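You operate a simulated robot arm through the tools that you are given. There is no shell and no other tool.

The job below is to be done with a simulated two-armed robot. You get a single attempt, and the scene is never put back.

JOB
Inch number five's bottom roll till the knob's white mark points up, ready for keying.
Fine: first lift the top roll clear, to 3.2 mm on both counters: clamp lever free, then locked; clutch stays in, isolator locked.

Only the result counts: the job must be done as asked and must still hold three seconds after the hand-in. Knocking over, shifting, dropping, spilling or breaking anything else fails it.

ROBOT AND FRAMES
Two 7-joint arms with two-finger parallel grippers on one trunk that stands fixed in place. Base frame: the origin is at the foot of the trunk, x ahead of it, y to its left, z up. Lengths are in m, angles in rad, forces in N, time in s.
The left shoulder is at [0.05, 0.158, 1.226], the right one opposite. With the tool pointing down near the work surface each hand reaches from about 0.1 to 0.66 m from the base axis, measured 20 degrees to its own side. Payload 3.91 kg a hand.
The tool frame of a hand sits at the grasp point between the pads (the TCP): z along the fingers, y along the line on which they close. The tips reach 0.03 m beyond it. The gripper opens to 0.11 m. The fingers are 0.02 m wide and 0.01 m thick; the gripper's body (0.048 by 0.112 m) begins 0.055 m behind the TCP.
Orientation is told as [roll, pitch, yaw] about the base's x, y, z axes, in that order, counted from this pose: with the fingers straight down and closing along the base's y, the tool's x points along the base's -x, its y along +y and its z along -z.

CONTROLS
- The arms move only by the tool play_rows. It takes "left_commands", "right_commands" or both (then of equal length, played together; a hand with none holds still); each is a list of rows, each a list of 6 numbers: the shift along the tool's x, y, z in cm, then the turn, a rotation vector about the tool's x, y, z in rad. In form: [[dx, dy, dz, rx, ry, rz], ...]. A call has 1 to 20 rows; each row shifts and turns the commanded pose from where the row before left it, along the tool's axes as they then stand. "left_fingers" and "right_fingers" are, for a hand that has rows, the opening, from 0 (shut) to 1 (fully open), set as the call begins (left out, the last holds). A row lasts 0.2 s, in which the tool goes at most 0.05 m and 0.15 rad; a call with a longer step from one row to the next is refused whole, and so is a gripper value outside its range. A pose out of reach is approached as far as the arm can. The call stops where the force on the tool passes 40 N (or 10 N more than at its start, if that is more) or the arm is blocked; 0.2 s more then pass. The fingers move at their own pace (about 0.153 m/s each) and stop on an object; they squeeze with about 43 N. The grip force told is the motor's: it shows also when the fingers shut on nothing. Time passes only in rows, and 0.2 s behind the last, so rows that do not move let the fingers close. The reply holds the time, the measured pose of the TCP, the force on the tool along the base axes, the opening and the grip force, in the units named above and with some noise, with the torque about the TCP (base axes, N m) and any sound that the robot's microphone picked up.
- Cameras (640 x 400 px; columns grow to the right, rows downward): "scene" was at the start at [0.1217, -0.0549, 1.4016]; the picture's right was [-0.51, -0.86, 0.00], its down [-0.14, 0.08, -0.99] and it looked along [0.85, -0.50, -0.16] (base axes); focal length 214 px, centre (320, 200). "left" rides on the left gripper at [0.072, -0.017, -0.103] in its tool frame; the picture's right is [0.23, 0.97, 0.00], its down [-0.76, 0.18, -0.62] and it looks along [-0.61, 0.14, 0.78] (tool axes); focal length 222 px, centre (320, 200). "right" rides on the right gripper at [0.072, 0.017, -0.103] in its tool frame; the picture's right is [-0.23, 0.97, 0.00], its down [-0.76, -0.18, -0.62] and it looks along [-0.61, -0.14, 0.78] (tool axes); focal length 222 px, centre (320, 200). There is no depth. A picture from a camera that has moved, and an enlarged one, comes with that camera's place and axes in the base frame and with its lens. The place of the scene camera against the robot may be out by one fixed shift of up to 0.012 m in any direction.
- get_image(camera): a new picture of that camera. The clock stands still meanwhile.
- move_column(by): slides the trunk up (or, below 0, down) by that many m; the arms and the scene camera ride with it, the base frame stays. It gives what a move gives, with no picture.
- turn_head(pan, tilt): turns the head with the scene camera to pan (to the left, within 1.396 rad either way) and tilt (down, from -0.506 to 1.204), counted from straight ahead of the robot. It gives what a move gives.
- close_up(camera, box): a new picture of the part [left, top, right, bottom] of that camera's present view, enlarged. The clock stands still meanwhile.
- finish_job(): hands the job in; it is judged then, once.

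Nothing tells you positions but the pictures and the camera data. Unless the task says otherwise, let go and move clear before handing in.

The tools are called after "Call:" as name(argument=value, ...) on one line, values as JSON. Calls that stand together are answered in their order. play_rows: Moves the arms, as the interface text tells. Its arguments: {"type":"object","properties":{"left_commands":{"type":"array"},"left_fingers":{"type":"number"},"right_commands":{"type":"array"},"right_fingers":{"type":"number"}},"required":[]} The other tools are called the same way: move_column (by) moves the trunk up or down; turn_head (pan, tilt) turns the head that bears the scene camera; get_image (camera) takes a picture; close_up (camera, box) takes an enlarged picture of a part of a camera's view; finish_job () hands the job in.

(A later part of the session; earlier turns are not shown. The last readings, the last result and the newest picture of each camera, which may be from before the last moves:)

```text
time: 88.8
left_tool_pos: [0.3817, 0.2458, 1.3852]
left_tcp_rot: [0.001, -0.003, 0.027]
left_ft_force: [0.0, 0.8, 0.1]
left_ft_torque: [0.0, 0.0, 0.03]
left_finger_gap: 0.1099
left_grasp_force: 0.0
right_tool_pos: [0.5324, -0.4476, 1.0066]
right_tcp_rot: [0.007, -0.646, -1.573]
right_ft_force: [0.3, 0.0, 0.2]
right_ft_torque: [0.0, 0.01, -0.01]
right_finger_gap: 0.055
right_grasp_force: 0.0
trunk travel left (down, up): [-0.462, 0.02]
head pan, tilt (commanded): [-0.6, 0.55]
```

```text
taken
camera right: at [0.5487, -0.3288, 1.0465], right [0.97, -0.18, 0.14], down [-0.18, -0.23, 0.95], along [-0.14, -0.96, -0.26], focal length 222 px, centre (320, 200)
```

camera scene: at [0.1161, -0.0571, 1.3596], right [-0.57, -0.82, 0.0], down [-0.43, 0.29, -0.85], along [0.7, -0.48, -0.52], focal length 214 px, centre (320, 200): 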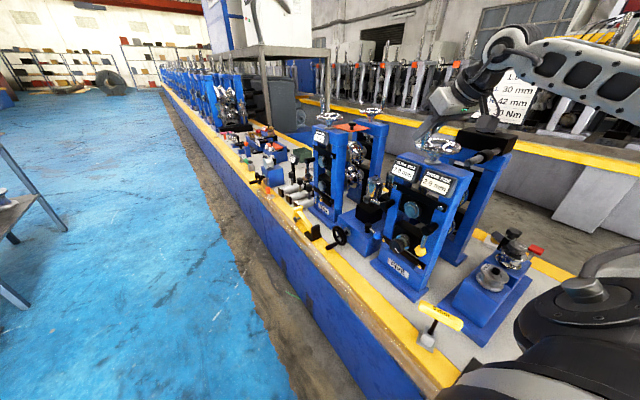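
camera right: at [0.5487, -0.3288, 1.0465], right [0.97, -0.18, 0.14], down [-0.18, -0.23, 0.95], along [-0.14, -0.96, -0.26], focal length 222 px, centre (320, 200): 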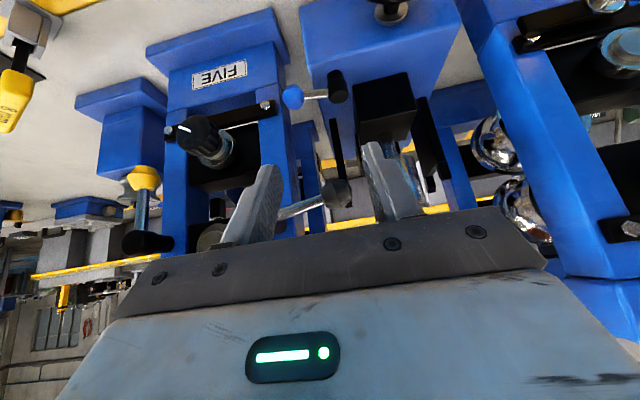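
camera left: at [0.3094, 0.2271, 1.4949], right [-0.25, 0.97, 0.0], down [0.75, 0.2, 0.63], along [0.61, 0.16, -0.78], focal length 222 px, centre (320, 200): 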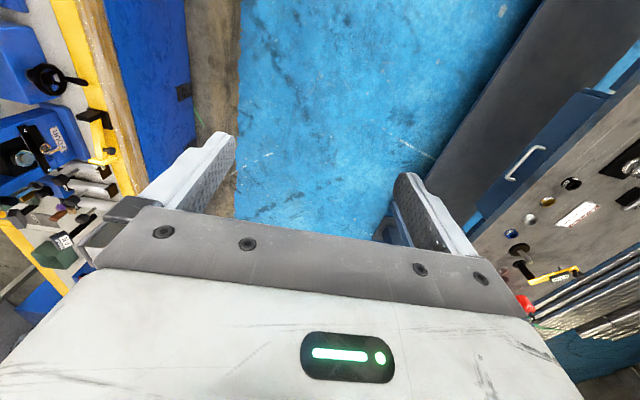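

The lever knob is at about (0.537, -0.532, 0.987), still open. I turn the hand to match the lever's angle, as when I released it.

Call:
play_rows(right_commands=[[0, 0, 0, -0.1, 0, 0.075], [0, 0, 0, -0.1, 0, 0.075], [0, 0, 0, -0.1, 0, 0.075], [0, 0, 0, -0.1, 0, 0.075], [0, 0, 0, -0.1, 0, 0.075], [0, 0, 0, -0.1, 0, 0.075], [0, 0, 0, -0.1, 0, 0.075], [0, 0, 0, -0.1, 0, 0.075]])

Call:
get_image(camera="right")

```text
time: 90.6
left_tool_pos: [0.3815, 0.2454, 1.3854]
left_tcp_rot: [0.0, -0.004, 0.026]
left_ft_force: [-0.3, -0.1, -0.6]
left_ft_torque: [-0.01, 0.04, -0.01]
left_finger_gap: 0.1099
left_grasp_force: 0.0
right_tool_pos: [0.5336, -0.4442, 1.008]
right_tcp_rot: [1.103, -0.325, -2.136]
right_ft_force: [1.2, -0.6, 0.2]
right_ft_torque: [0.0, -0.01, 0.01]
right_finger_gap: 0.0548
right_grasp_force: 0.1
trunk travel left (down, up): [-0.462, 0.02]
head pan, tilt (commanded): [-0.6, 0.55]
```

```text
taken
camera right: at [0.5082, -0.3263, 1.0432], right [0.4, -0.18, 0.9], down [-0.9, -0.24, 0.36], along [0.15, -0.95, -0.26], focal length 222 px, centre (320, 200)
```

right: 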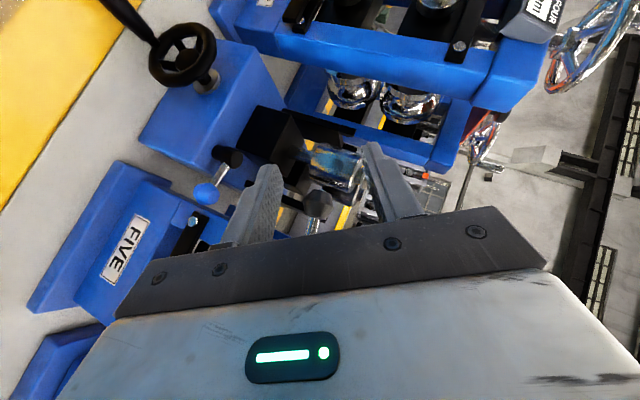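

The knob is in line between the fingers. I align and approach straight in, then close to a loose fork.

Call:
play_rows(right_commands=[[0, -0.8, 0, 0, 0, 0], [0, -0.8, 0, 0, 0, 0], [-1.55, 0, 1.09, 0, 0, 0], [-1.55, 0, 1.09, 0, 0, 0], [-1.55, 0, 1.09, 0, 0, 0], [-1.55, 0, 1.09, 0, 0, 0]])

Call:
get_image(camera="right")

```text
time: 92.0
left_tool_pos: [0.3816, 0.2454, 1.3856]
left_tcp_rot: [0.001, -0.002, 0.026]
left_ft_force: [-0.1, -0.5, 0.0]
left_ft_torque: [0.03, -0.01, -0.02]
left_finger_gap: 0.1098
left_grasp_force: 0.0
right_tool_pos: [0.5248, -0.5202, 0.9947]
right_tcp_rot: [1.106, -0.327, -2.136]
right_ft_force: [0.3, -0.2, 0.5]
right_ft_torque: [-0.02, 0.03, -0.04]
right_finger_gap: 0.0549
right_grasp_force: 0.1
trunk travel left (down, up): [-0.462, 0.02]
head pan, tilt (commanded): [-0.6, 0.55]
```

```text
taken
camera right: at [0.499, -0.4016, 1.031], right [0.4, -0.18, 0.9], down [-0.9, -0.24, 0.36], along [0.15, -0.95, -0.26], focal length 222 px, centre (320, 200)
```

right: 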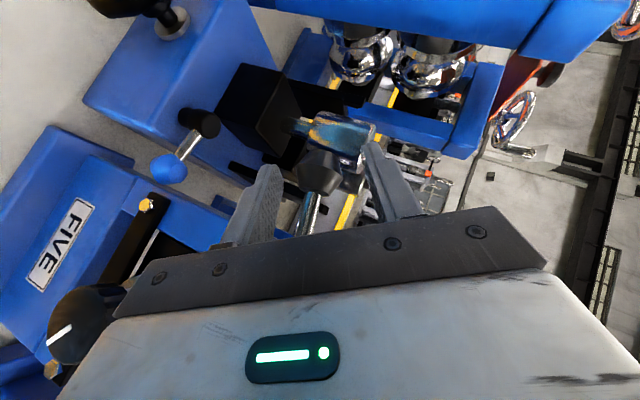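

Centred. Closing to a loose fork and carrying the lever back down along its arc.

Call:
play_rows(right_commands=[[0, 0, 0, 0, 0, 0], [0, 0, 0, 0, 0, 0], [0.15, -0.76, 0.2, 0, 0, 0], [0.11, -0.78, 0.14, 0, 0, 0], [0.02, -0.64, 0.03, 0.084, 0, -0.063], [0.02, -0.64, 0.03, 0.084, 0, -0.063], [0.02, -0.64, 0.03, 0.084, 0, -0.063]], right_fingers=0.3)

Call:
get_image(camera="right")

```text
time: 93.6
left_tool_pos: [0.3806, 0.2461, 1.3855]
left_tcp_rot: [0.001, -0.005, 0.026]
left_ft_force: [-0.5, -0.5, 0.4]
left_ft_torque: [0.03, -0.01, 0.03]
left_finger_gap: 0.1098
left_grasp_force: 0.1
right_tool_pos: [0.5072, -0.5213, 0.9638]
right_tcp_rot: [0.803, -0.483, -2.016]
right_ft_force: [2.1, -0.9, 0.8]
right_ft_torque: [-0.02, 0.0, 0.05]
right_finger_gap: 0.0341
right_grasp_force: 0.9
trunk travel left (down, up): [-0.462, 0.02]
head pan, tilt (commanded): [-0.6, 0.55]
```

```text
taken
camera right: at [0.4945, -0.4025, 1.0053], right [0.66, -0.18, 0.73], down [-0.75, -0.24, 0.62], along [0.06, -0.96, -0.29], focal length 222 px, centre (320, 200)
```

right: 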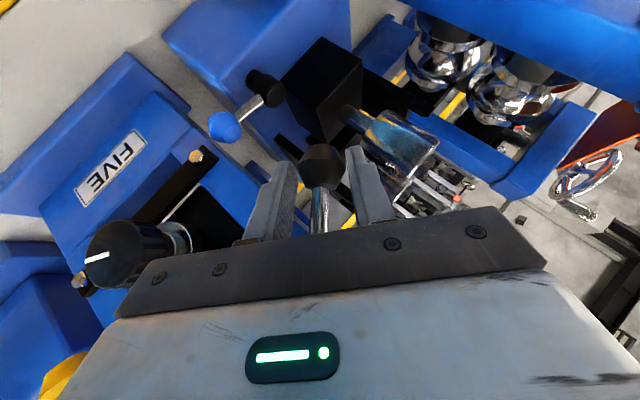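

The lever follows smoothly. Continuing down.

Call:
play_rows(right_commands=[[0.02, -0.64, 0.03, 0.084, 0, -0.063], [0.02, -0.64, 0.03, 0.084, 0, -0.063], [0.02, -0.64, 0.03, 0.084, 0, -0.063], [0.02, -0.64, 0.03, 0.084, 0, -0.063], [0.02, -0.64, 0.03, 0.084, 0, -0.063]])

Call:
get_image(camera="right")

```text
time: 94.8
left_tool_pos: [0.3799, 0.2459, 1.3858]
left_tcp_rot: [0.001, -0.003, 0.027]
left_ft_force: [0.4, 0.1, 0.1]
left_ft_torque: [0.01, 0.0, 0.01]
left_finger_gap: 0.1099
left_grasp_force: 0.1
right_tool_pos: [0.4799, -0.522, 0.9475]
right_tcp_rot: [0.204, -0.636, -1.693]
right_ft_force: [3.6, -0.2, -0.7]
right_ft_torque: [-0.01, -0.07, 0.01]
right_finger_gap: 0.0344
right_grasp_force: 1.0
trunk travel left (down, up): [-0.462, 0.02]
head pan, tilt (commanded): [-0.6, 0.55]
```

```text
taken
camera right: at [0.4899, -0.4031, 0.9885], right [0.94, -0.18, 0.3], down [-0.33, -0.23, 0.91], along [-0.1, -0.96, -0.28], focal length 222 px, centre (320, 200)
```

right: 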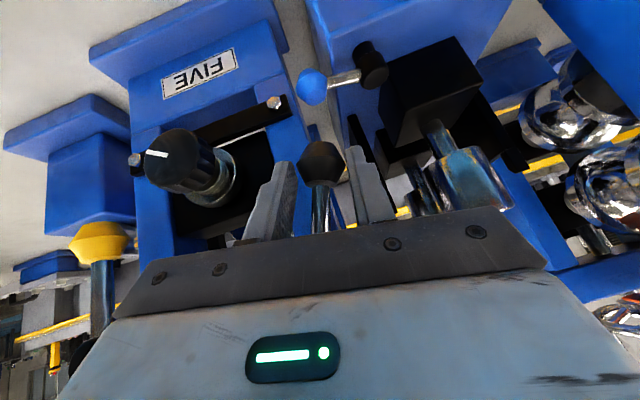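

About 17° left. Finishing the swing down to the locked stop.

Call:
play_rows(right_commands=[[0.02, -0.64, 0.03, 0.084, 0, -0.063], [0.02, -0.64, 0.03, 0.084, 0, -0.063], [0, -0.6, 0, 0, 0, 0], [0, -0.4, 0, 0, 0, 0]])

Call:
get_image(camera="right")

```text
time: 95.8
left_tool_pos: [0.3821, 0.2467, 1.3848]
left_tcp_rot: [-0.001, -0.002, 0.027]
left_ft_force: [0.2, -1.0, 0.0]
left_ft_torque: [0.0, 0.01, 0.0]
left_finger_gap: 0.11
left_grasp_force: 0.1
right_tool_pos: [0.4597, -0.5193, 0.9451]
right_tcp_rot: [-0.051, -0.644, -1.536]
right_ft_force: [9.0, 0.3, -2.8]
right_ft_torque: [0.09, -0.15, 0.14]
right_finger_gap: 0.0375
right_grasp_force: 4.6
trunk travel left (down, up): [-0.462, 0.02]
head pan, tilt (commanded): [-0.6, 0.55]
```

```text
taken
camera right: at [0.4769, -0.4015, 0.9838], right [0.98, -0.18, 0.1], down [-0.14, -0.23, 0.96], along [-0.15, -0.96, -0.25], focal length 222 px, centre (320, 200)
```

right: 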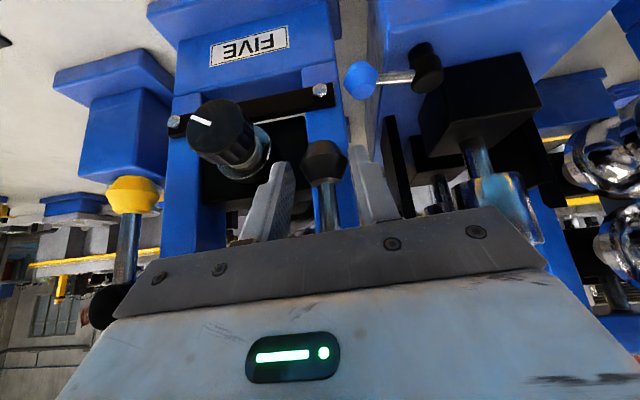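

The lever is back to hanging straight down at x = 0.462. I press a little more to be sure it's at its locked stop.

Call:
play_rows(right_commands=[[0, -0.3, 0, 0, 0, 0], [0, -0.3, 0, 0, 0, 0]])

Call:
close_up(camera="right", box=[240, 120, 400, 240])

Call:
play_rows(right_commands=[[0, 0.6, 0, 0, 0, 0], [0, 0, 0, 0, 0, 0], [0, 0, 0, 0, 0, 0]], right_fingers=0.52)

Call:
get_image(camera="right")

```text
time: 96.4
left_tool_pos: [0.3853, 0.2447, 1.385]
left_tcp_rot: [0.001, 0.0, 0.027]
left_ft_force: [0.0, -0.2, -0.4]
left_ft_torque: [0.0, -0.01, -0.03]
left_finger_gap: 0.1102
left_grasp_force: 0.1
right_tool_pos: [0.4548, -0.5214, 0.946]
right_tcp_rot: [-0.048, -0.642, -1.537]
right_ft_force: [23.9, -3.2, -9.2]
right_ft_torque: [-0.05, -0.3, 0.2]
right_finger_gap: 0.045
right_grasp_force: 12.2
trunk travel left (down, up): [-0.462, 0.02]
head pan, tilt (commanded): [-0.6, 0.55]
```

```text
3.33 times, centred on (320, 180) of right
camera zoom: at [0.4721, -0.4016, 0.9842], right [0.98, -0.18, 0.1], down [-0.14, -0.24, 0.96], along [-0.15, -0.96, -0.26], focal length 740 px, centre (320, 267)
```

zoom: 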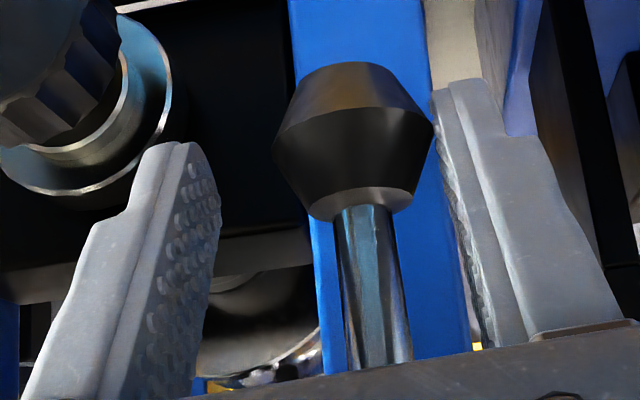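

```text
time: 97.2
left_tool_pos: [0.381, 0.2452, 1.386]
left_tcp_rot: [0.0, -0.003, 0.028]
left_ft_force: [-0.3, -0.2, -0.2]
left_ft_torque: [0.07, 0.01, 0.03]
left_finger_gap: 0.11
left_grasp_force: 0.0
right_tool_pos: [0.4569, -0.5206, 0.9453]
right_tcp_rot: [-0.054, -0.645, -1.538]
right_ft_force: [0.2, -0.2, -0.3]
right_ft_torque: [0.0, 0.0, 0.0]
right_finger_gap: 0.0575
right_grasp_force: 0.1
trunk travel left (down, up): [-0.462, 0.02]
head pan, tilt (commanded): [-0.6, 0.55]
```

```text
taken
camera right: at [0.4749, -0.4014, 0.9843], right [0.98, -0.18, 0.09], down [-0.14, -0.23, 0.96], along [-0.15, -0.96, -0.25], focal length 222 px, centre (320, 200)
```

right: 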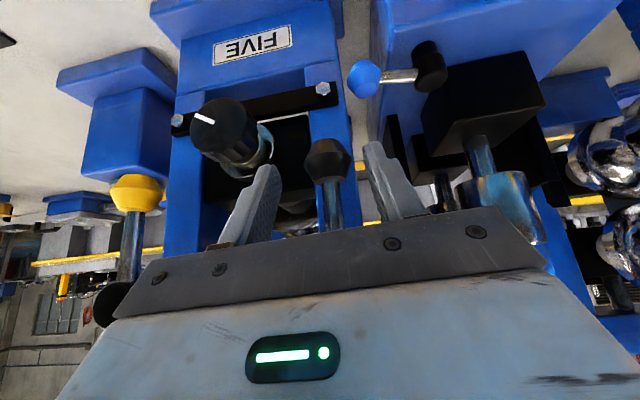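

The clamp lever is pressed to its locked stop and released. I back straight out and verify counters and lever before turning to the bottom knob.

Call:
play_rows(right_commands=[[1.2, 0, -0.9, 0, 0, 0], [1.6, 0, -1.2, 0, 0, 0], [1.6, 0, -1.2, 0, 0, 0], [1.6, 0, -1.2, 0, 0, 0]])

Call:
close_up(camera="scene", box=[350, 130, 480, 280])

Call:
get_image(camera="right")

```text
time: 98.2
left_tool_pos: [0.3814, 0.2465, 1.3853]
left_tcp_rot: [0.0, -0.003, 0.027]
left_ft_force: [-1.3, 0.2, -0.2]
left_ft_torque: [0.02, 0.04, 0.03]
left_finger_gap: 0.11
left_grasp_force: 0.0
right_tool_pos: [0.4585, -0.4452, 0.946]
right_tcp_rot: [-0.053, -0.646, -1.538]
right_ft_force: [-0.4, 0.1, 1.1]
right_ft_torque: [0.02, 0.0, 0.02]
right_finger_gap: 0.0571
right_grasp_force: 0.0
trunk travel left (down, up): [-0.462, 0.02]
head pan, tilt (commanded): [-0.6, 0.55]
```

```text
2.67 times, centred on (415, 205) of scene
camera zoom: at [0.1158, -0.0585, 1.3596], right [-0.57, -0.82, 0.0], down [-0.43, 0.3, -0.85], along [0.7, -0.48, -0.52], focal length 572 px, centre (67, 187)
```

zoom: 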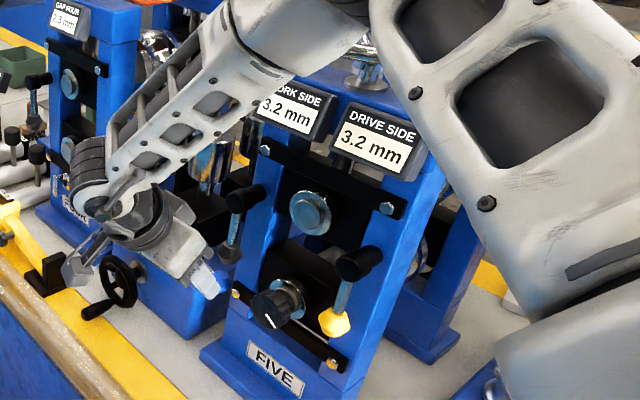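

```text
taken
camera right: at [0.4759, -0.3268, 0.9844], right [0.98, -0.18, 0.1], down [-0.14, -0.23, 0.96], along [-0.15, -0.96, -0.25], focal length 222 px, centre (320, 200)
```

right: 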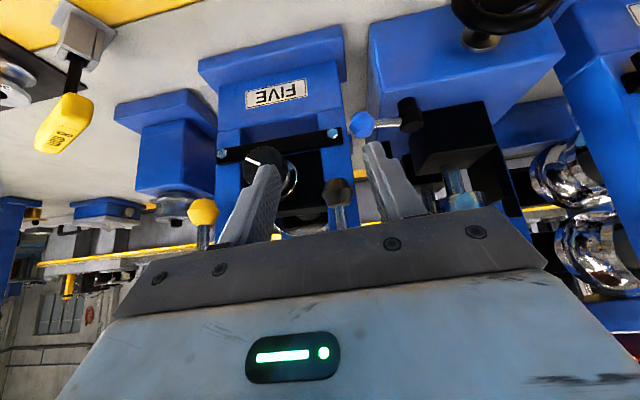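

Lever down and locked, both counters at 3.2 mm. Now the bottom knob: I move in front of it (x = 0.39), then lower the trunk a little to gain reach.

Call:
play_rows(right_commands=[[0, -1.7, 0, 0.02, 0, -0.015], [0, -1.7, 0, 0.02, 0, -0.015], [0, -1.7, 0, 0, 0, 0], [0, -1.7, 0, 0, 0, 0]])

Call:
move_column(by=-0.05)

Call:
get_image(camera="right")

```text
time: 99.2
left_tool_pos: [0.3806, 0.2458, 1.3862]
left_tcp_rot: [0.0, -0.003, 0.027]
left_ft_force: [1.3, 0.4, 0.0]
left_ft_torque: [-0.02, -0.01, 0.03]
left_finger_gap: 0.1098
left_grasp_force: 0.0
right_tool_pos: [0.39, -0.4463, 0.9534]
right_tcp_rot: [-0.116, -0.644, -1.502]
right_ft_force: [-0.4, -0.2, -0.5]
right_ft_torque: [0.0, 0.02, 0.0]
right_finger_gap: 0.057
right_grasp_force: 0.1
trunk travel left (down, up): [-0.462, 0.02]
head pan, tilt (commanded): [-0.6, 0.55]
```

```text
time: 100.1
left_tool_pos: [0.3817, 0.246, 1.3357]
left_tcp_rot: [0.001, -0.004, 0.025]
left_ft_force: [-0.3, -0.1, 0.3]
left_ft_torque: [0.01, 0.02, 0.0]
left_finger_gap: 0.1096
left_grasp_force: 0.1
right_tool_pos: [0.3904, -0.4455, 0.9024]
right_tcp_rot: [-0.116, -0.642, -1.5]
right_ft_force: [0.2, -0.4, -0.6]
right_ft_torque: [0.0, 0.0, 0.01]
right_finger_gap: 0.0574
right_grasp_force: 0.0
trunk travel left (down, up): [-0.412, 0.07]
head pan, tilt (commanded): [-0.6, 0.55]
```

```text
taken
camera right: at [0.4095, -0.3271, 0.9411], right [0.98, -0.18, 0.05], down [-0.09, -0.23, 0.97], along [-0.16, -0.96, -0.25], focal length 222 px, centre (320, 200)
```

right: 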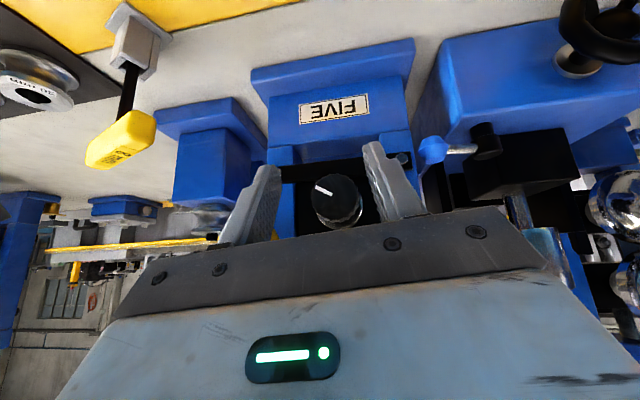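

The bottom knob is centred between the fingers. Close-up to measure its centre and the mark.

Call:
close_up(camera="right", box=[260, 130, 420, 240])

Call:
close_up(camera="scene", box=[340, 160, 480, 280])

```text
3.64 times, centred on (340, 185) of right
camera zoom: at [0.4095, -0.3271, 0.9411], right [0.98, -0.18, 0.05], down [-0.09, -0.23, 0.97], along [-0.16, -0.96, -0.25], focal length 808 px, centre (247, 254)
```

zoom: 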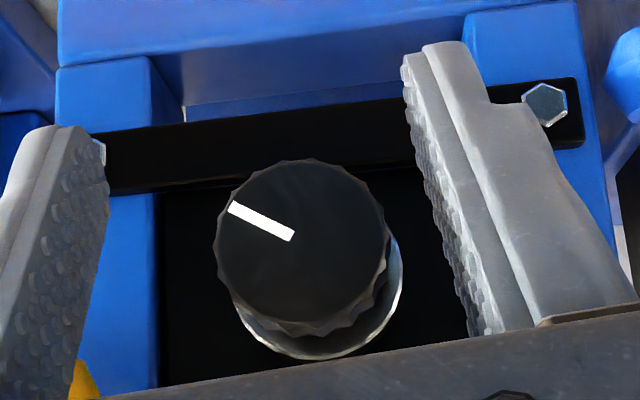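

```text
3.33 times, centred on (410, 220) of scene
camera zoom: at [0.1156, -0.0586, 1.3096], right [-0.57, -0.82, 0.0], down [-0.43, 0.3, -0.85], along [0.7, -0.48, -0.52], focal length 715 px, centre (20, 133)
```

zoom: 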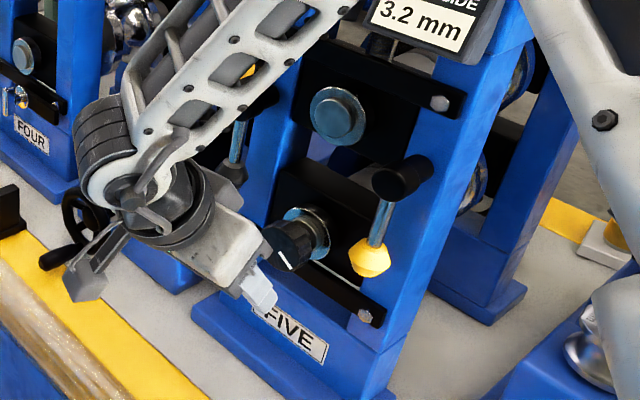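

The mark points about 33° below horizontal to the viewer's right, so the knob needs about 123° counter-clockwise seen from the front; axis at x = 0.3904, z = 0.8855, face at y = -0.5285, radius 22 mm. I'll try a flatter hand tilt here for better alignment with the knob's axis.

Call:
play_rows(right_commands=[[0, 0, 0, 0, -0.12, 0], [0, 0, 0, 0, -0.12, 0], [0, 0, 0, 0, -0.12, 0]])

Call:
get_image(camera="right")

```text
time: 100.9
left_tool_pos: [0.3817, 0.2467, 1.3365]
left_tcp_rot: [0.002, -0.002, 0.025]
left_ft_force: [-0.2, -0.7, 0.2]
left_ft_torque: [0.01, 0.01, -0.02]
left_finger_gap: 0.11
left_grasp_force: 0.0
right_tool_pos: [0.3877, -0.4447, 0.9041]
right_tcp_rot: [-0.17, -1.001, -1.426]
right_ft_force: [-0.1, -0.1, 0.4]
right_ft_torque: [0.01, 0.0, 0.02]
right_finger_gap: 0.0574
right_grasp_force: 0.1
trunk travel left (down, up): [-0.412, 0.07]
head pan, tilt (commanded): [-0.6, 0.55]
```

```text
taken
camera right: at [0.4045, -0.321, 0.8964], right [0.99, -0.12, 0.1], down [-0.09, 0.12, 0.99], along [-0.13, -0.99, 0.11], focal length 222 px, centre (320, 200)
```

right: 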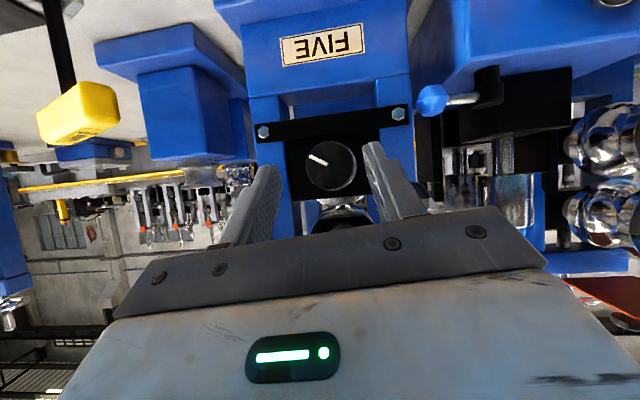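

A flatter tilt works at this spot. Going further toward a straight-on approach.

Call:
play_rows(right_commands=[[0, 0, 0, 0, -0.12, 0], [0, 0, 0, 0, -0.12, 0], [0, 0, 0, 0, -0.12, 0]])

Call:
get_image(camera="right")

Call:
get_image(camera="scene")

```text
time: 101.7
left_tool_pos: [0.3811, 0.2458, 1.3355]
left_tcp_rot: [-0.001, -0.004, 0.026]
left_ft_force: [-0.7, -0.5, -0.2]
left_ft_torque: [0.0, 0.02, -0.03]
left_finger_gap: 0.1102
left_grasp_force: 0.1
right_tool_pos: [0.3692, -0.4671, 0.9577]
right_tcp_rot: [-0.426, -1.346, -1.152]
right_ft_force: [0.1, -1.2, -0.1]
right_ft_torque: [0.01, 0.0, 0.0]
right_finger_gap: 0.0572
right_grasp_force: 0.0
right hand out of reach, approached as far as the arm can: row 1, 2, 3
trunk travel left (down, up): [-0.412, 0.07]
head pan, tilt (commanded): [-0.6, 0.55]
```

```text
taken
camera right: at [0.3815, -0.3521, 0.9066], right [0.99, -0.04, 0.13], down [-0.1, 0.45, 0.89], along [-0.1, -0.89, 0.45], focal length 222 px, centre (320, 200)
```

right: 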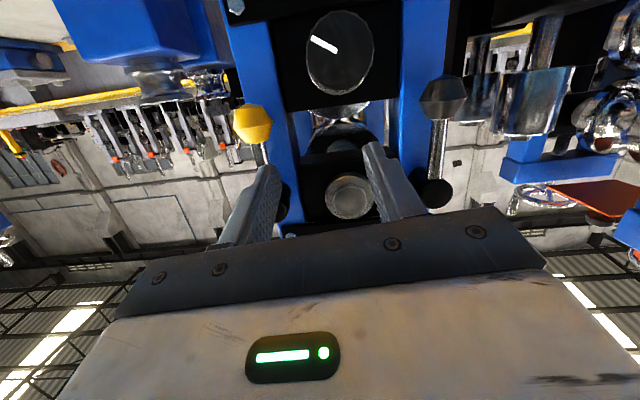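

```text
taken
camera scene: at [0.1157, -0.0586, 1.3096], right [-0.57, -0.82, 0.0], down [-0.43, 0.3, -0.85], along [0.7, -0.48, -0.52], focal length 214 px, centre (320, 200)
```

scene: 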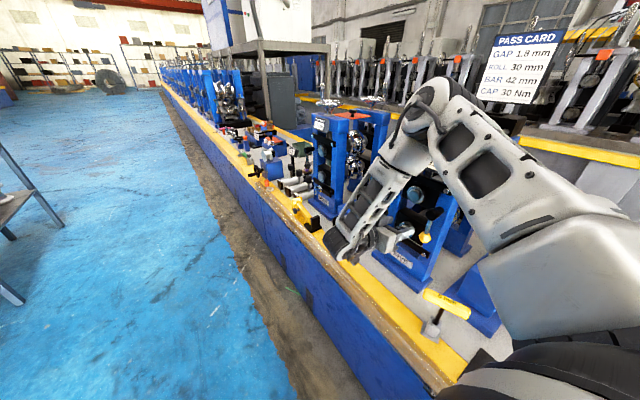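

At this nearly straight-on tilt the hand drifted up a bit; lowering the trunk brings it to knob height.

Call:
move_column(by=-0.066)

Call:
get_image(camera="right")

Call:
get_image(camera="scene")

```text
time: 102.8
left_tool_pos: [0.3816, 0.246, 1.2708]
left_tcp_rot: [0.0, -0.004, 0.025]
left_ft_force: [0.1, -0.7, -0.3]
left_ft_torque: [0.0, 0.0, 0.01]
left_finger_gap: 0.1101
left_grasp_force: 0.0
right_tool_pos: [0.3688, -0.4655, 0.891]
right_tcp_rot: [-0.421, -1.343, -1.157]
right_ft_force: [0.1, 0.5, 0.0]
right_ft_torque: [-0.02, 0.03, -0.03]
right_finger_gap: 0.057
right_grasp_force: 0.0
trunk travel left (down, up): [-0.346, 0.136]
head pan, tilt (commanded): [-0.6, 0.55]
```

```text
taken
camera right: at [0.3816, -0.3519, 0.8406], right [0.99, -0.04, 0.13], down [-0.1, 0.45, 0.89], along [-0.1, -0.89, 0.44], focal length 222 px, centre (320, 200)
```

right: 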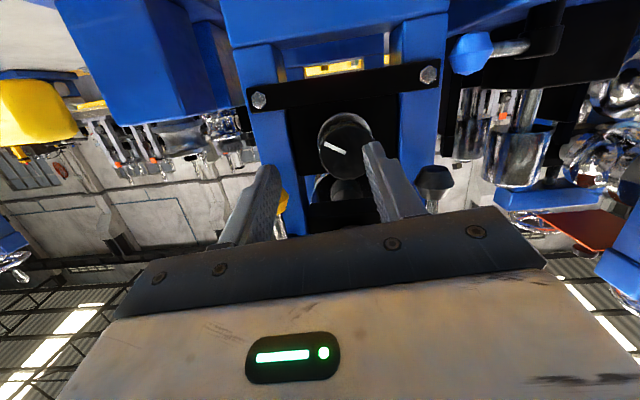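

```text
taken
camera scene: at [0.1156, -0.0586, 1.2436], right [-0.57, -0.82, 0.0], down [-0.43, 0.3, -0.85], along [0.7, -0.48, -0.52], focal length 214 px, centre (320, 200)
```

scene: 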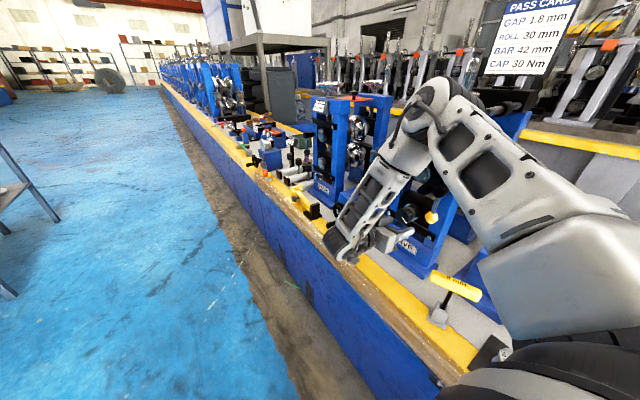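

The hand is now almost level at knob height but 2 cm short in x. I'll open the fingers a bit wider, shift +x, and check alignment before advancing.

Call:
play_rows(right_commands=[[0, 1.1, 0, 0, 0, 0], [0, 1.1, 0, 0, 0, 0]], right_fingers=0.66)

Call:
get_image(camera="right")

```text
time: 103.4
left_tool_pos: [0.382, 0.2463, 1.2699]
left_tcp_rot: [0.0, -0.004, 0.024]
left_ft_force: [0.4, 0.1, -0.3]
left_ft_torque: [-0.03, 0.0, -0.04]
left_finger_gap: 0.1101
left_grasp_force: 0.1
right_tool_pos: [0.3913, -0.4698, 0.898]
right_tcp_rot: [-0.415, -1.343, -1.16]
right_ft_force: [-0.7, 0.1, 0.4]
right_ft_torque: [-0.01, -0.04, 0.02]
right_finger_gap: 0.0728
right_grasp_force: 0.1
right hand out of reach, approached as far as the arm can: row 1, 2
trunk travel left (down, up): [-0.346, 0.136]
head pan, tilt (commanded): [-0.6, 0.55]
```

```text
taken
camera right: at [0.4026, -0.3545, 0.8471], right [0.99, -0.04, 0.13], down [-0.1, 0.45, 0.89], along [-0.1, -0.89, 0.44], focal length 222 px, centre (320, 200)
```

right: 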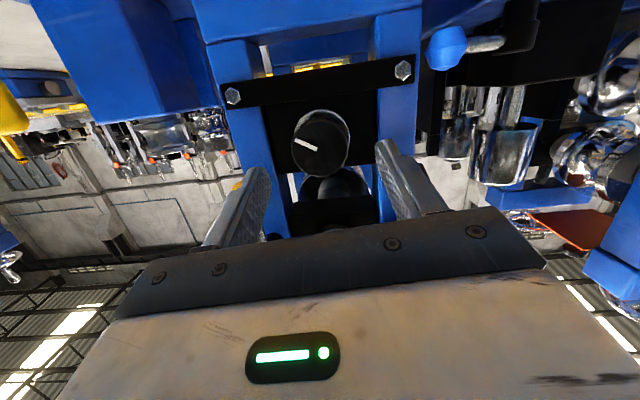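

Aligned in x. A small trunk drop fixes the height, then I advance onto the knob in small steps.

Call:
move_column(by=-0.008)

Call:
play_rows(right_commands=[[-0.26, 0, 1.2, 0, 0, 0], [-0.26, 0, 1.2, 0, 0, 0], [-0.26, 0, 1.2, 0, 0, 0]])

Call:
get_image(camera="right")

Call:
close_up(camera="scene", box=[340, 140, 480, 280])

```text
time: 103.9
left_tool_pos: [0.3812, 0.2461, 1.2621]
left_tcp_rot: [0.0, -0.002, 0.025]
left_ft_force: [0.3, 0.7, 0.1]
left_ft_torque: [0.0, 0.01, 0.0]
left_finger_gap: 0.11
left_grasp_force: 0.1
right_tool_pos: [0.3892, -0.4695, 0.8892]
right_tcp_rot: [-0.414, -1.342, -1.162]
right_ft_force: [-0.1, -0.9, -0.1]
right_ft_torque: [-0.01, -0.02, -0.02]
right_finger_gap: 0.0727
right_grasp_force: 0.0
trunk travel left (down, up): [-0.338, 0.144]
head pan, tilt (commanded): [-0.6, 0.55]
```

```text
time: 104.7
left_tool_pos: [0.3803, 0.2462, 1.2614]
left_tcp_rot: [0.001, -0.004, 0.025]
left_ft_force: [-0.1, 0.6, 0.1]
left_ft_torque: [-0.01, 0.0, 0.0]
left_finger_gap: 0.1101
left_grasp_force: 0.0
right_tool_pos: [0.3919, -0.507, 0.89]
right_tcp_rot: [-0.419, -1.343, -1.16]
right_ft_force: [-0.9, 0.1, 0.5]
right_ft_torque: [-0.03, -0.01, 0.02]
right_finger_gap: 0.0724
right_grasp_force: 0.0
trunk travel left (down, up): [-0.338, 0.144]
head pan, tilt (commanded): [-0.6, 0.55]
```

```text
taken
camera right: at [0.4026, -0.3918, 0.8399], right [0.99, -0.04, 0.13], down [-0.1, 0.45, 0.89], along [-0.1, -0.89, 0.44], focal length 222 px, centre (320, 200)
```

right: 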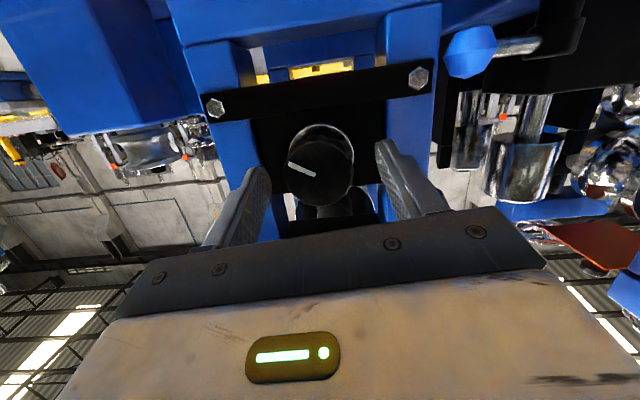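

```text
2.86 times, centred on (410, 210) of scene
camera zoom: at [0.1158, -0.0586, 1.2356], right [-0.57, -0.82, 0.0], down [-0.43, 0.3, -0.85], along [0.7, -0.48, -0.52], focal length 613 px, centre (63, 171)
```

zoom: 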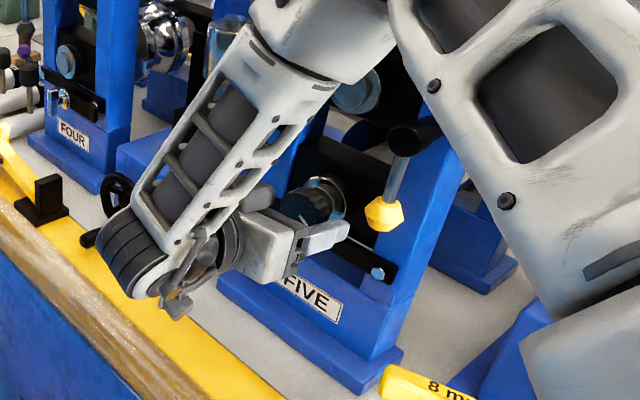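

The fingers straddle the knob with no contact. I go in the last centimetre and close on it.

Call:
play_rows(right_commands=[[-0.26, -0.12, 1.2, 0, 0, 0]])

Call:
play_rows(right_commands=[[0, 0, 0, 0, 0, 0], [0, 0, 0, 0, 0, 0], [0, 0, 0, 0, 0, 0]], right_fingers=0.0)

Call:
close_up(camera="right", box=[220, 90, 440, 250])

```text
time: 105.1
left_tool_pos: [0.3808, 0.2454, 1.2618]
left_tcp_rot: [-0.001, -0.004, 0.024]
left_ft_force: [0.3, -0.5, -0.5]
left_ft_torque: [0.0, 0.01, -0.02]
left_finger_gap: 0.1099
left_grasp_force: 0.1
right_tool_pos: [0.3901, -0.5182, 0.8898]
right_tcp_rot: [-0.419, -1.342, -1.16]
right_ft_force: [1.0, 0.2, -0.4]
right_ft_torque: [0.01, -0.01, 0.03]
right_finger_gap: 0.0727
right_grasp_force: 0.0
trunk travel left (down, up): [-0.338, 0.144]
head pan, tilt (commanded): [-0.6, 0.55]
```

```text
time: 105.9
left_tool_pos: [0.3811, 0.2466, 1.2611]
left_tcp_rot: [0.002, -0.004, 0.026]
left_ft_force: [-0.7, -0.5, -0.1]
left_ft_torque: [0.01, -0.01, 0.01]
left_finger_gap: 0.1098
left_grasp_force: 0.1
right_tool_pos: [0.3901, -0.5183, 0.89]
right_tcp_rot: [-0.417, -1.342, -1.16]
right_ft_force: [-2.4, 0.1, -0.4]
right_ft_torque: [-0.15, 0.04, -0.7]
right_finger_gap: 0.0476
right_grasp_force: 44.9
trunk travel left (down, up): [-0.338, 0.144]
head pan, tilt (commanded): [-0.6, 0.55]
```

```text
2.50 times, centred on (330, 170) of right
camera zoom: at [0.4016, -0.4037, 0.8398], right [0.99, -0.05, 0.13], down [-0.1, 0.45, 0.89], along [-0.1, -0.89, 0.44], focal length 555 px, centre (295, 275)
```

zoom: 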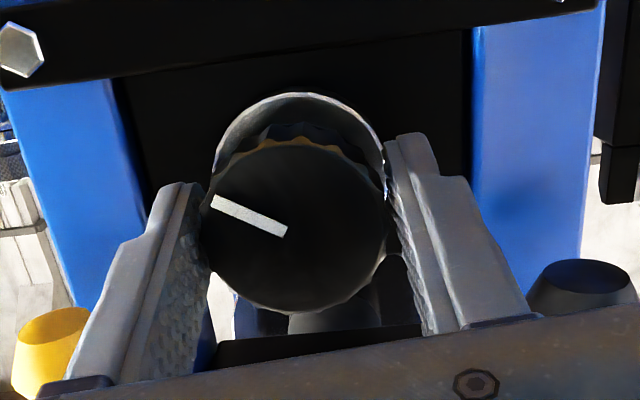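

The knob is held (48 mm across). I turn it about its axis, counter-clockwise seen from the front, starting with about 27°.

Call:
play_rows(right_commands=[[0, 0.05, 0, 0.025, 0, -0.117], [0, 0.05, 0, 0.025, 0, -0.117], [0, 0.05, 0, 0.025, 0, -0.117], [0, 0.05, 0, 0.025, 0, -0.117]])

Call:
close_up(camera="right", box=[220, 90, 440, 250])

Call:
close_up(camera="scene", box=[340, 140, 480, 280])

```text
time: 106.9
left_tool_pos: [0.3812, 0.247, 1.2611]
left_tcp_rot: [0.0, -0.003, 0.025]
left_ft_force: [-0.4, -0.3, -0.3]
left_ft_torque: [0.02, 0.0, 0.0]
left_finger_gap: 0.1102
left_grasp_force: 0.0
right_tool_pos: [0.3905, -0.5186, 0.8899]
right_tcp_rot: [-1.258, -0.965, -0.373]
right_ft_force: [-4.9, 6.4, 2.0]
right_ft_torque: [0.64, 0.0, -0.29]
right_finger_gap: 0.0472
right_grasp_force: 45.0
trunk travel left (down, up): [-0.338, 0.144]
head pan, tilt (commanded): [-0.6, 0.55]
```

```text
2.50 times, centred on (330, 170) of right
camera zoom: at [0.3776, -0.4037, 0.8396], right [0.94, -0.04, -0.34], down [0.32, 0.45, 0.83], along [0.12, -0.89, 0.44], focal length 555 px, centre (295, 275)
```

zoom: 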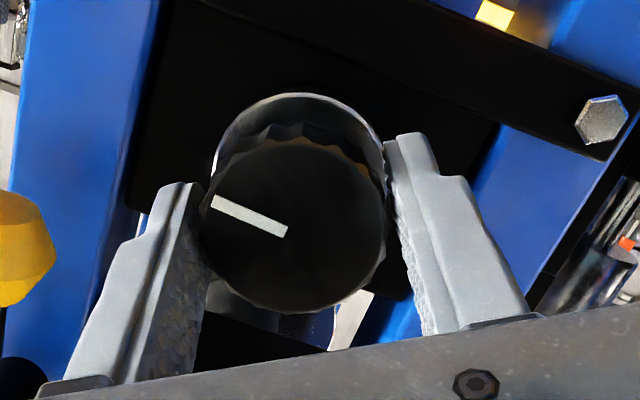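

```text
2.86 times, centred on (410, 210) of scene
camera zoom: at [0.1152, -0.058, 1.2357], right [-0.57, -0.82, 0.0], down [-0.43, 0.29, -0.85], along [0.7, -0.48, -0.52], focal length 613 px, centre (63, 171)
```

zoom: 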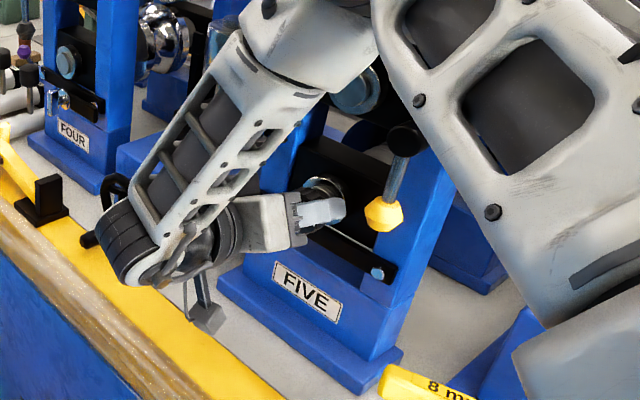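

The knob turns with the hand without slipping. Continuing another 41°.

Call:
play_rows(right_commands=[[0, 0.05, 0, 0.025, 0, -0.117], [0, 0.05, 0, 0.025, 0, -0.117], [0, 0.05, 0, 0.025, 0, -0.117], [0, 0.05, 0, 0.025, 0, -0.117], [0, 0.05, 0, 0.025, 0, -0.117], [0, 0.05, 0, 0.025, 0, -0.117]])

Call:
close_up(camera="right", box=[220, 90, 440, 250])

Call:
get_image(camera="scene")

```text
time: 107.7
left_tool_pos: [0.3815, 0.2439, 1.2625]
left_tcp_rot: [0.0, -0.001, 0.026]
left_ft_force: [-0.5, -0.1, 0.2]
left_ft_torque: [0.03, 0.02, 0.02]
left_finger_gap: 0.11
left_grasp_force: 0.1
right_tool_pos: [0.3986, -0.5193, 0.8955]
right_tcp_rot: [-1.363, -0.7, -0.265]
right_ft_force: [14.4, -3.3, -12.9]
right_ft_torque: [0.11, -0.21, -0.15]
right_finger_gap: 0.0422
right_grasp_force: 45.2
right hand out of reach, approached as far as the arm can: row 1, 2, 3
trunk travel left (down, up): [-0.338, 0.144]
head pan, tilt (commanded): [-0.6, 0.55]
stopped in row 3 (right hand): the force on the tool passed its limit at 45 N (the readings are from after the stop); the commanded pose is now the measured one
```

```text
2.50 times, centred on (330, 170) of right
camera zoom: at [0.3678, -0.4045, 0.8528], right [0.81, -0.01, -0.58], down [0.52, 0.45, 0.72], along [0.25, -0.89, 0.37], focal length 555 px, centre (295, 275)
```

zoom: 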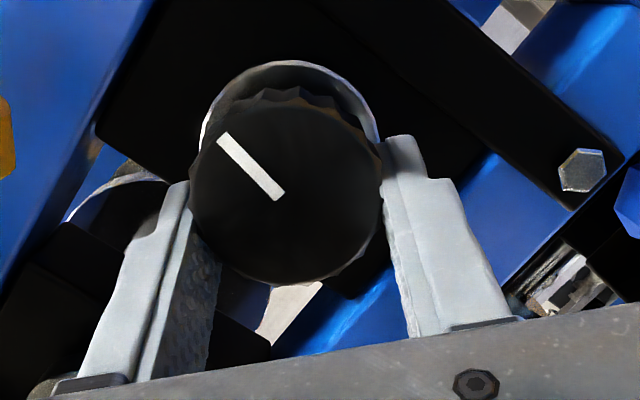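

```text
taken
camera scene: at [0.1173, -0.0608, 1.2354], right [-0.57, -0.82, 0.0], down [-0.43, 0.3, -0.85], along [0.7, -0.48, -0.52], focal length 214 px, centre (320, 200)
```

scene: 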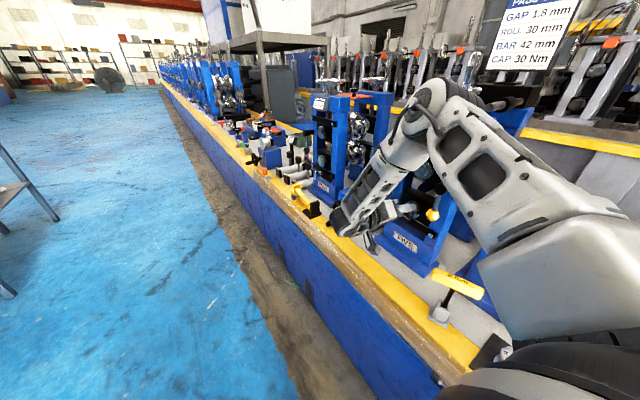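

The wrist reached its limit and slipped a bit; the mark is now about 13° below horizontal. I'll open, back out 5 cm, swing the hand back the other way and re-grip.

Call:
play_rows(right_commands=[[0, 0, 0, 0, 0, 0], [0, 0, 0, 0, 0, 0], [0.25, 0.04, -1.2, 0, 0, 0], [0.25, 0.04, -1.2, 0, 0, 0], [0.25, 0.04, -1.2, 0, 0, 0], [0.25, 0.04, -1.2, 0, 0, 0]], right_fingers=0.7)

Call:
play_rows(right_commands=[[0, 0, 0, -0.025, 0, 0.117], [0, 0, 0, -0.025, 0, 0.117], [0, 0, 0, -0.025, 0, 0.117], [0, 0, 0, -0.025, 0, 0.117], [0, 0, 0, -0.025, 0, 0.117], [0, 0, 0, -0.025, 0, 0.117], [0, 0, 0, -0.025, 0, 0.117], [0, 0, 0, -0.025, 0, 0.117]])

Call:
get_image(camera="right")

```text
time: 109.1
left_tool_pos: [0.381, 0.2461, 1.2617]
left_tcp_rot: [0.0, -0.005, 0.026]
left_ft_force: [0.3, -0.1, 0.1]
left_ft_torque: [0.01, 0.01, -0.02]
left_finger_gap: 0.1102
left_grasp_force: 0.1
right_tool_pos: [0.3902, -0.4725, 0.909]
right_tcp_rot: [-1.371, -0.697, -0.265]
right_ft_force: [-1.2, 0.5, -0.4]
right_ft_torque: [-0.01, 0.0, -0.01]
right_finger_gap: 0.0769
right_grasp_force: 0.1
right hand out of reach, approached as far as the arm can: row 4, 5, 6
trunk travel left (down, up): [-0.338, 0.144]
head pan, tilt (commanded): [-0.6, 0.55]
```

```text
time: 110.9
left_tool_pos: [0.3805, 0.2469, 1.2627]
left_tcp_rot: [0.0, -0.004, 0.028]
left_ft_force: [-0.4, -0.2, -0.1]
left_ft_torque: [0.02, 0.03, 0.02]
left_finger_gap: 0.11
left_grasp_force: 0.0
right_tool_pos: [0.3895, -0.4725, 0.9084]
right_tcp_rot: [0.461, -1.325, -1.999]
right_ft_force: [0.4, -0.6, -0.3]
right_ft_torque: [-0.03, -0.01, 0.0]
right_finger_gap: 0.0771
right_grasp_force: 0.1
trunk travel left (down, up): [-0.338, 0.144]
head pan, tilt (commanded): [-0.6, 0.55]
```

```text
taken
camera right: at [0.4074, -0.3569, 0.8629], right [0.94, -0.03, 0.33], down [-0.28, 0.43, 0.86], along [-0.17, -0.9, 0.4], focal length 222 px, centre (320, 200)
```

right: 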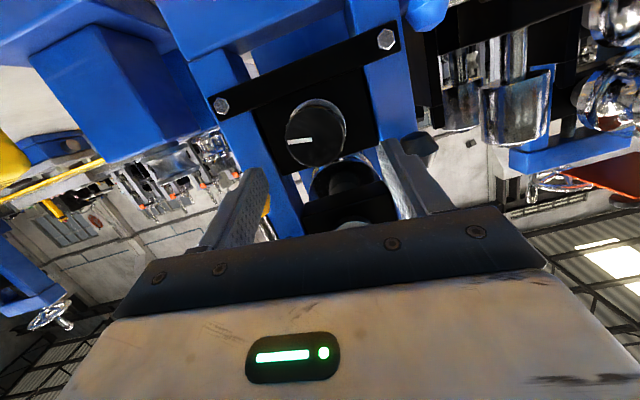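

Swinging further back, watching the limits.

Call:
play_rows(right_commands=[[0, 0, 0, -0.025, 0, 0.117], [0, 0, 0, -0.025, 0, 0.117], [0, 0, 0, -0.025, 0, 0.117], [0, 0, 0, -0.025, 0, 0.117], [0, 0, 0, -0.025, 0, 0.117], [0, 0, 0, -0.025, 0, 0.117], [0, 0, 0, -0.025, 0, 0.117], [0, 0, 0, -0.025, 0, 0.117]])

Call:
get_image(camera="right")

```text
time: 112.7
left_tool_pos: [0.3812, 0.2465, 1.2616]
left_tcp_rot: [0.001, -0.004, 0.026]
left_ft_force: [0.1, -0.3, -0.1]
left_ft_torque: [0.01, -0.01, 0.02]
left_finger_gap: 0.1101
left_grasp_force: 0.2
right_tool_pos: [0.3884, -0.4733, 0.908]
right_tcp_rot: [1.443, -0.489, -2.873]
right_ft_force: [-0.1, 0.0, 0.0]
right_ft_torque: [0.01, 0.02, 0.03]
right_finger_gap: 0.0769
right_grasp_force: 0.0
trunk travel left (down, up): [-0.338, 0.144]
head pan, tilt (commanded): [-0.6, 0.55]
```

```text
taken
camera right: at [0.4373, -0.357, 0.901], right [0.28, -0.05, 0.96], down [-0.86, 0.43, 0.27], along [-0.42, -0.9, 0.07], focal length 222 px, centre (320, 200)
```

right: 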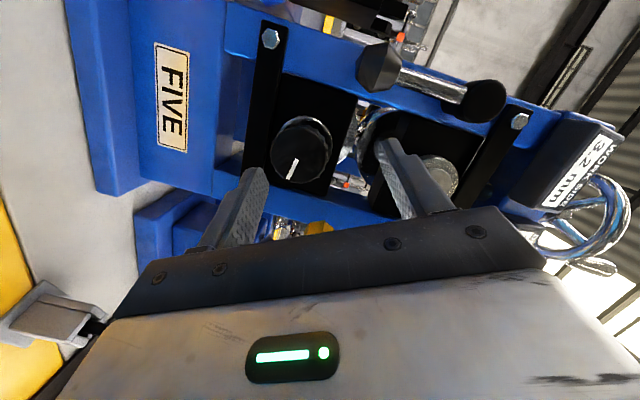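

Works fine to about 74°. A bit more so that one grip may suffice.

Call:
play_rows(right_commands=[[0, 0, 0, -0.025, 0, 0.117], [0, 0, 0, -0.025, 0, 0.117], [0, 0, 0, -0.025, 0, 0.117], [0, 0, 0, -0.025, 0, 0.117]])

Call:
get_image(camera="right")

Call:
get_image(camera="scene")

```text
time: 113.7
left_tool_pos: [0.3812, 0.2469, 1.262]
left_tcp_rot: [0.0, -0.004, 0.027]
left_ft_force: [0.2, -0.3, 0.2]
left_ft_torque: [0.02, 0.03, -0.01]
left_finger_gap: 0.1099
left_grasp_force: 0.1
right_tool_pos: [0.3889, -0.4717, 0.907]
right_tcp_rot: [1.553, -0.023, -2.907]
right_ft_force: [0.2, -0.2, -0.3]
right_ft_torque: [-0.01, 0.0, 0.0]
right_finger_gap: 0.0768
right_grasp_force: 0.0
trunk travel left (down, up): [-0.338, 0.144]
head pan, tilt (commanded): [-0.6, 0.55]
```

```text
taken
camera right: at [0.4351, -0.3569, 0.926], right [-0.2, -0.07, 0.98], down [-0.89, 0.43, -0.15], along [-0.41, -0.9, -0.14], focal length 222 px, centre (320, 200)
```

right: 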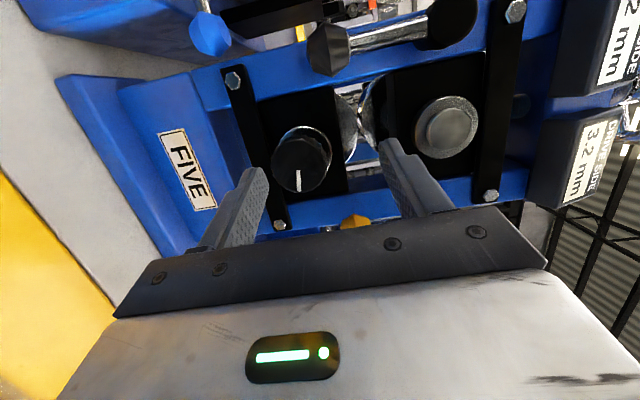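

```text
taken
camera scene: at [0.1158, -0.0585, 1.2356], right [-0.57, -0.82, 0.0], down [-0.43, 0.3, -0.85], along [0.7, -0.48, -0.52], focal length 214 px, centre (320, 200)
```

scene: 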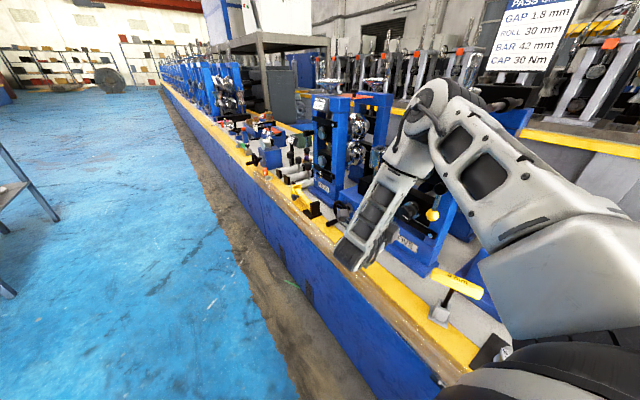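

The hand now has a full quarter-turn and more in reserve. I lower the trunk 2 cm to line up with the knob axis and measure the mark.

Call:
move_column(by=-0.021)

Call:
close_up(camera="right", box=[220, 90, 420, 240])

```text
time: 114.3
left_tool_pos: [0.38, 0.2457, 1.2403]
left_tcp_rot: [0.0, -0.003, 0.027]
left_ft_force: [-0.5, 0.6, -1.0]
left_ft_torque: [-0.03, 0.02, 0.04]
left_finger_gap: 0.1101
left_grasp_force: 0.1
right_tool_pos: [0.3881, -0.4731, 0.8866]
right_tcp_rot: [1.551, -0.025, -2.908]
right_ft_force: [0.6, -0.7, 0.0]
right_ft_torque: [-0.01, -0.01, -0.02]
right_finger_gap: 0.0771
right_grasp_force: 0.0
trunk travel left (down, up): [-0.317, 0.165]
head pan, tilt (commanded): [-0.6, 0.55]
```

```text
2.67 times, centred on (320, 165) of right
camera zoom: at [0.4349, -0.3569, 0.9048], right [-0.19, -0.06, 0.98], down [-0.89, 0.43, -0.15], along [-0.41, -0.9, -0.14], focal length 592 px, centre (320, 293)
```

zoom: 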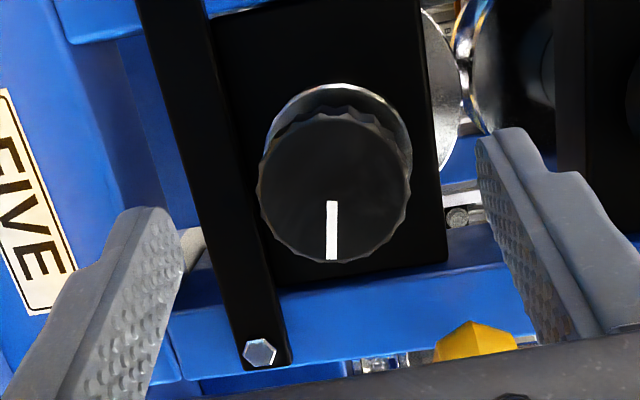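

The mark is about 11° below horizontal, so about 101° remain. I advance onto the knob and grip.

Call:
play_rows(right_commands=[[-0.35, 0.04, 1.12, 0, 0, 0], [-0.35, 0.04, 1.12, 0, 0, 0], [-0.35, 0.04, 1.12, 0, 0, 0], [-0.35, 0.03, 1.1, 0, 0, 0]])

Call:
close_up(camera="right", box=[220, 90, 420, 240])

```text
time: 115.3
left_tool_pos: [0.38, 0.2466, 1.2407]
left_tcp_rot: [0.001, -0.004, 0.025]
left_ft_force: [-0.3, 0.1, 0.1]
left_ft_torque: [-0.03, -0.01, -0.02]
left_finger_gap: 0.1099
left_grasp_force: 0.0
right_tool_pos: [0.3865, -0.5191, 0.8878]
right_tcp_rot: [1.552, -0.023, -2.908]
right_ft_force: [0.6, 0.0, 0.3]
right_ft_torque: [0.02, -0.03, 0.01]
right_finger_gap: 0.0769
right_grasp_force: 0.1
trunk travel left (down, up): [-0.317, 0.165]
head pan, tilt (commanded): [-0.6, 0.55]
```

```text
2.67 times, centred on (320, 165) of right
camera zoom: at [0.432, -0.4038, 0.9054], right [-0.19, -0.06, 0.98], down [-0.89, 0.43, -0.15], along [-0.41, -0.9, -0.14], focal length 592 px, centre (320, 293)
```

zoom: 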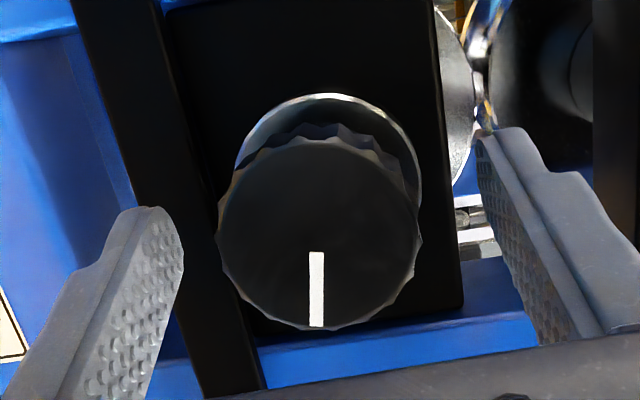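

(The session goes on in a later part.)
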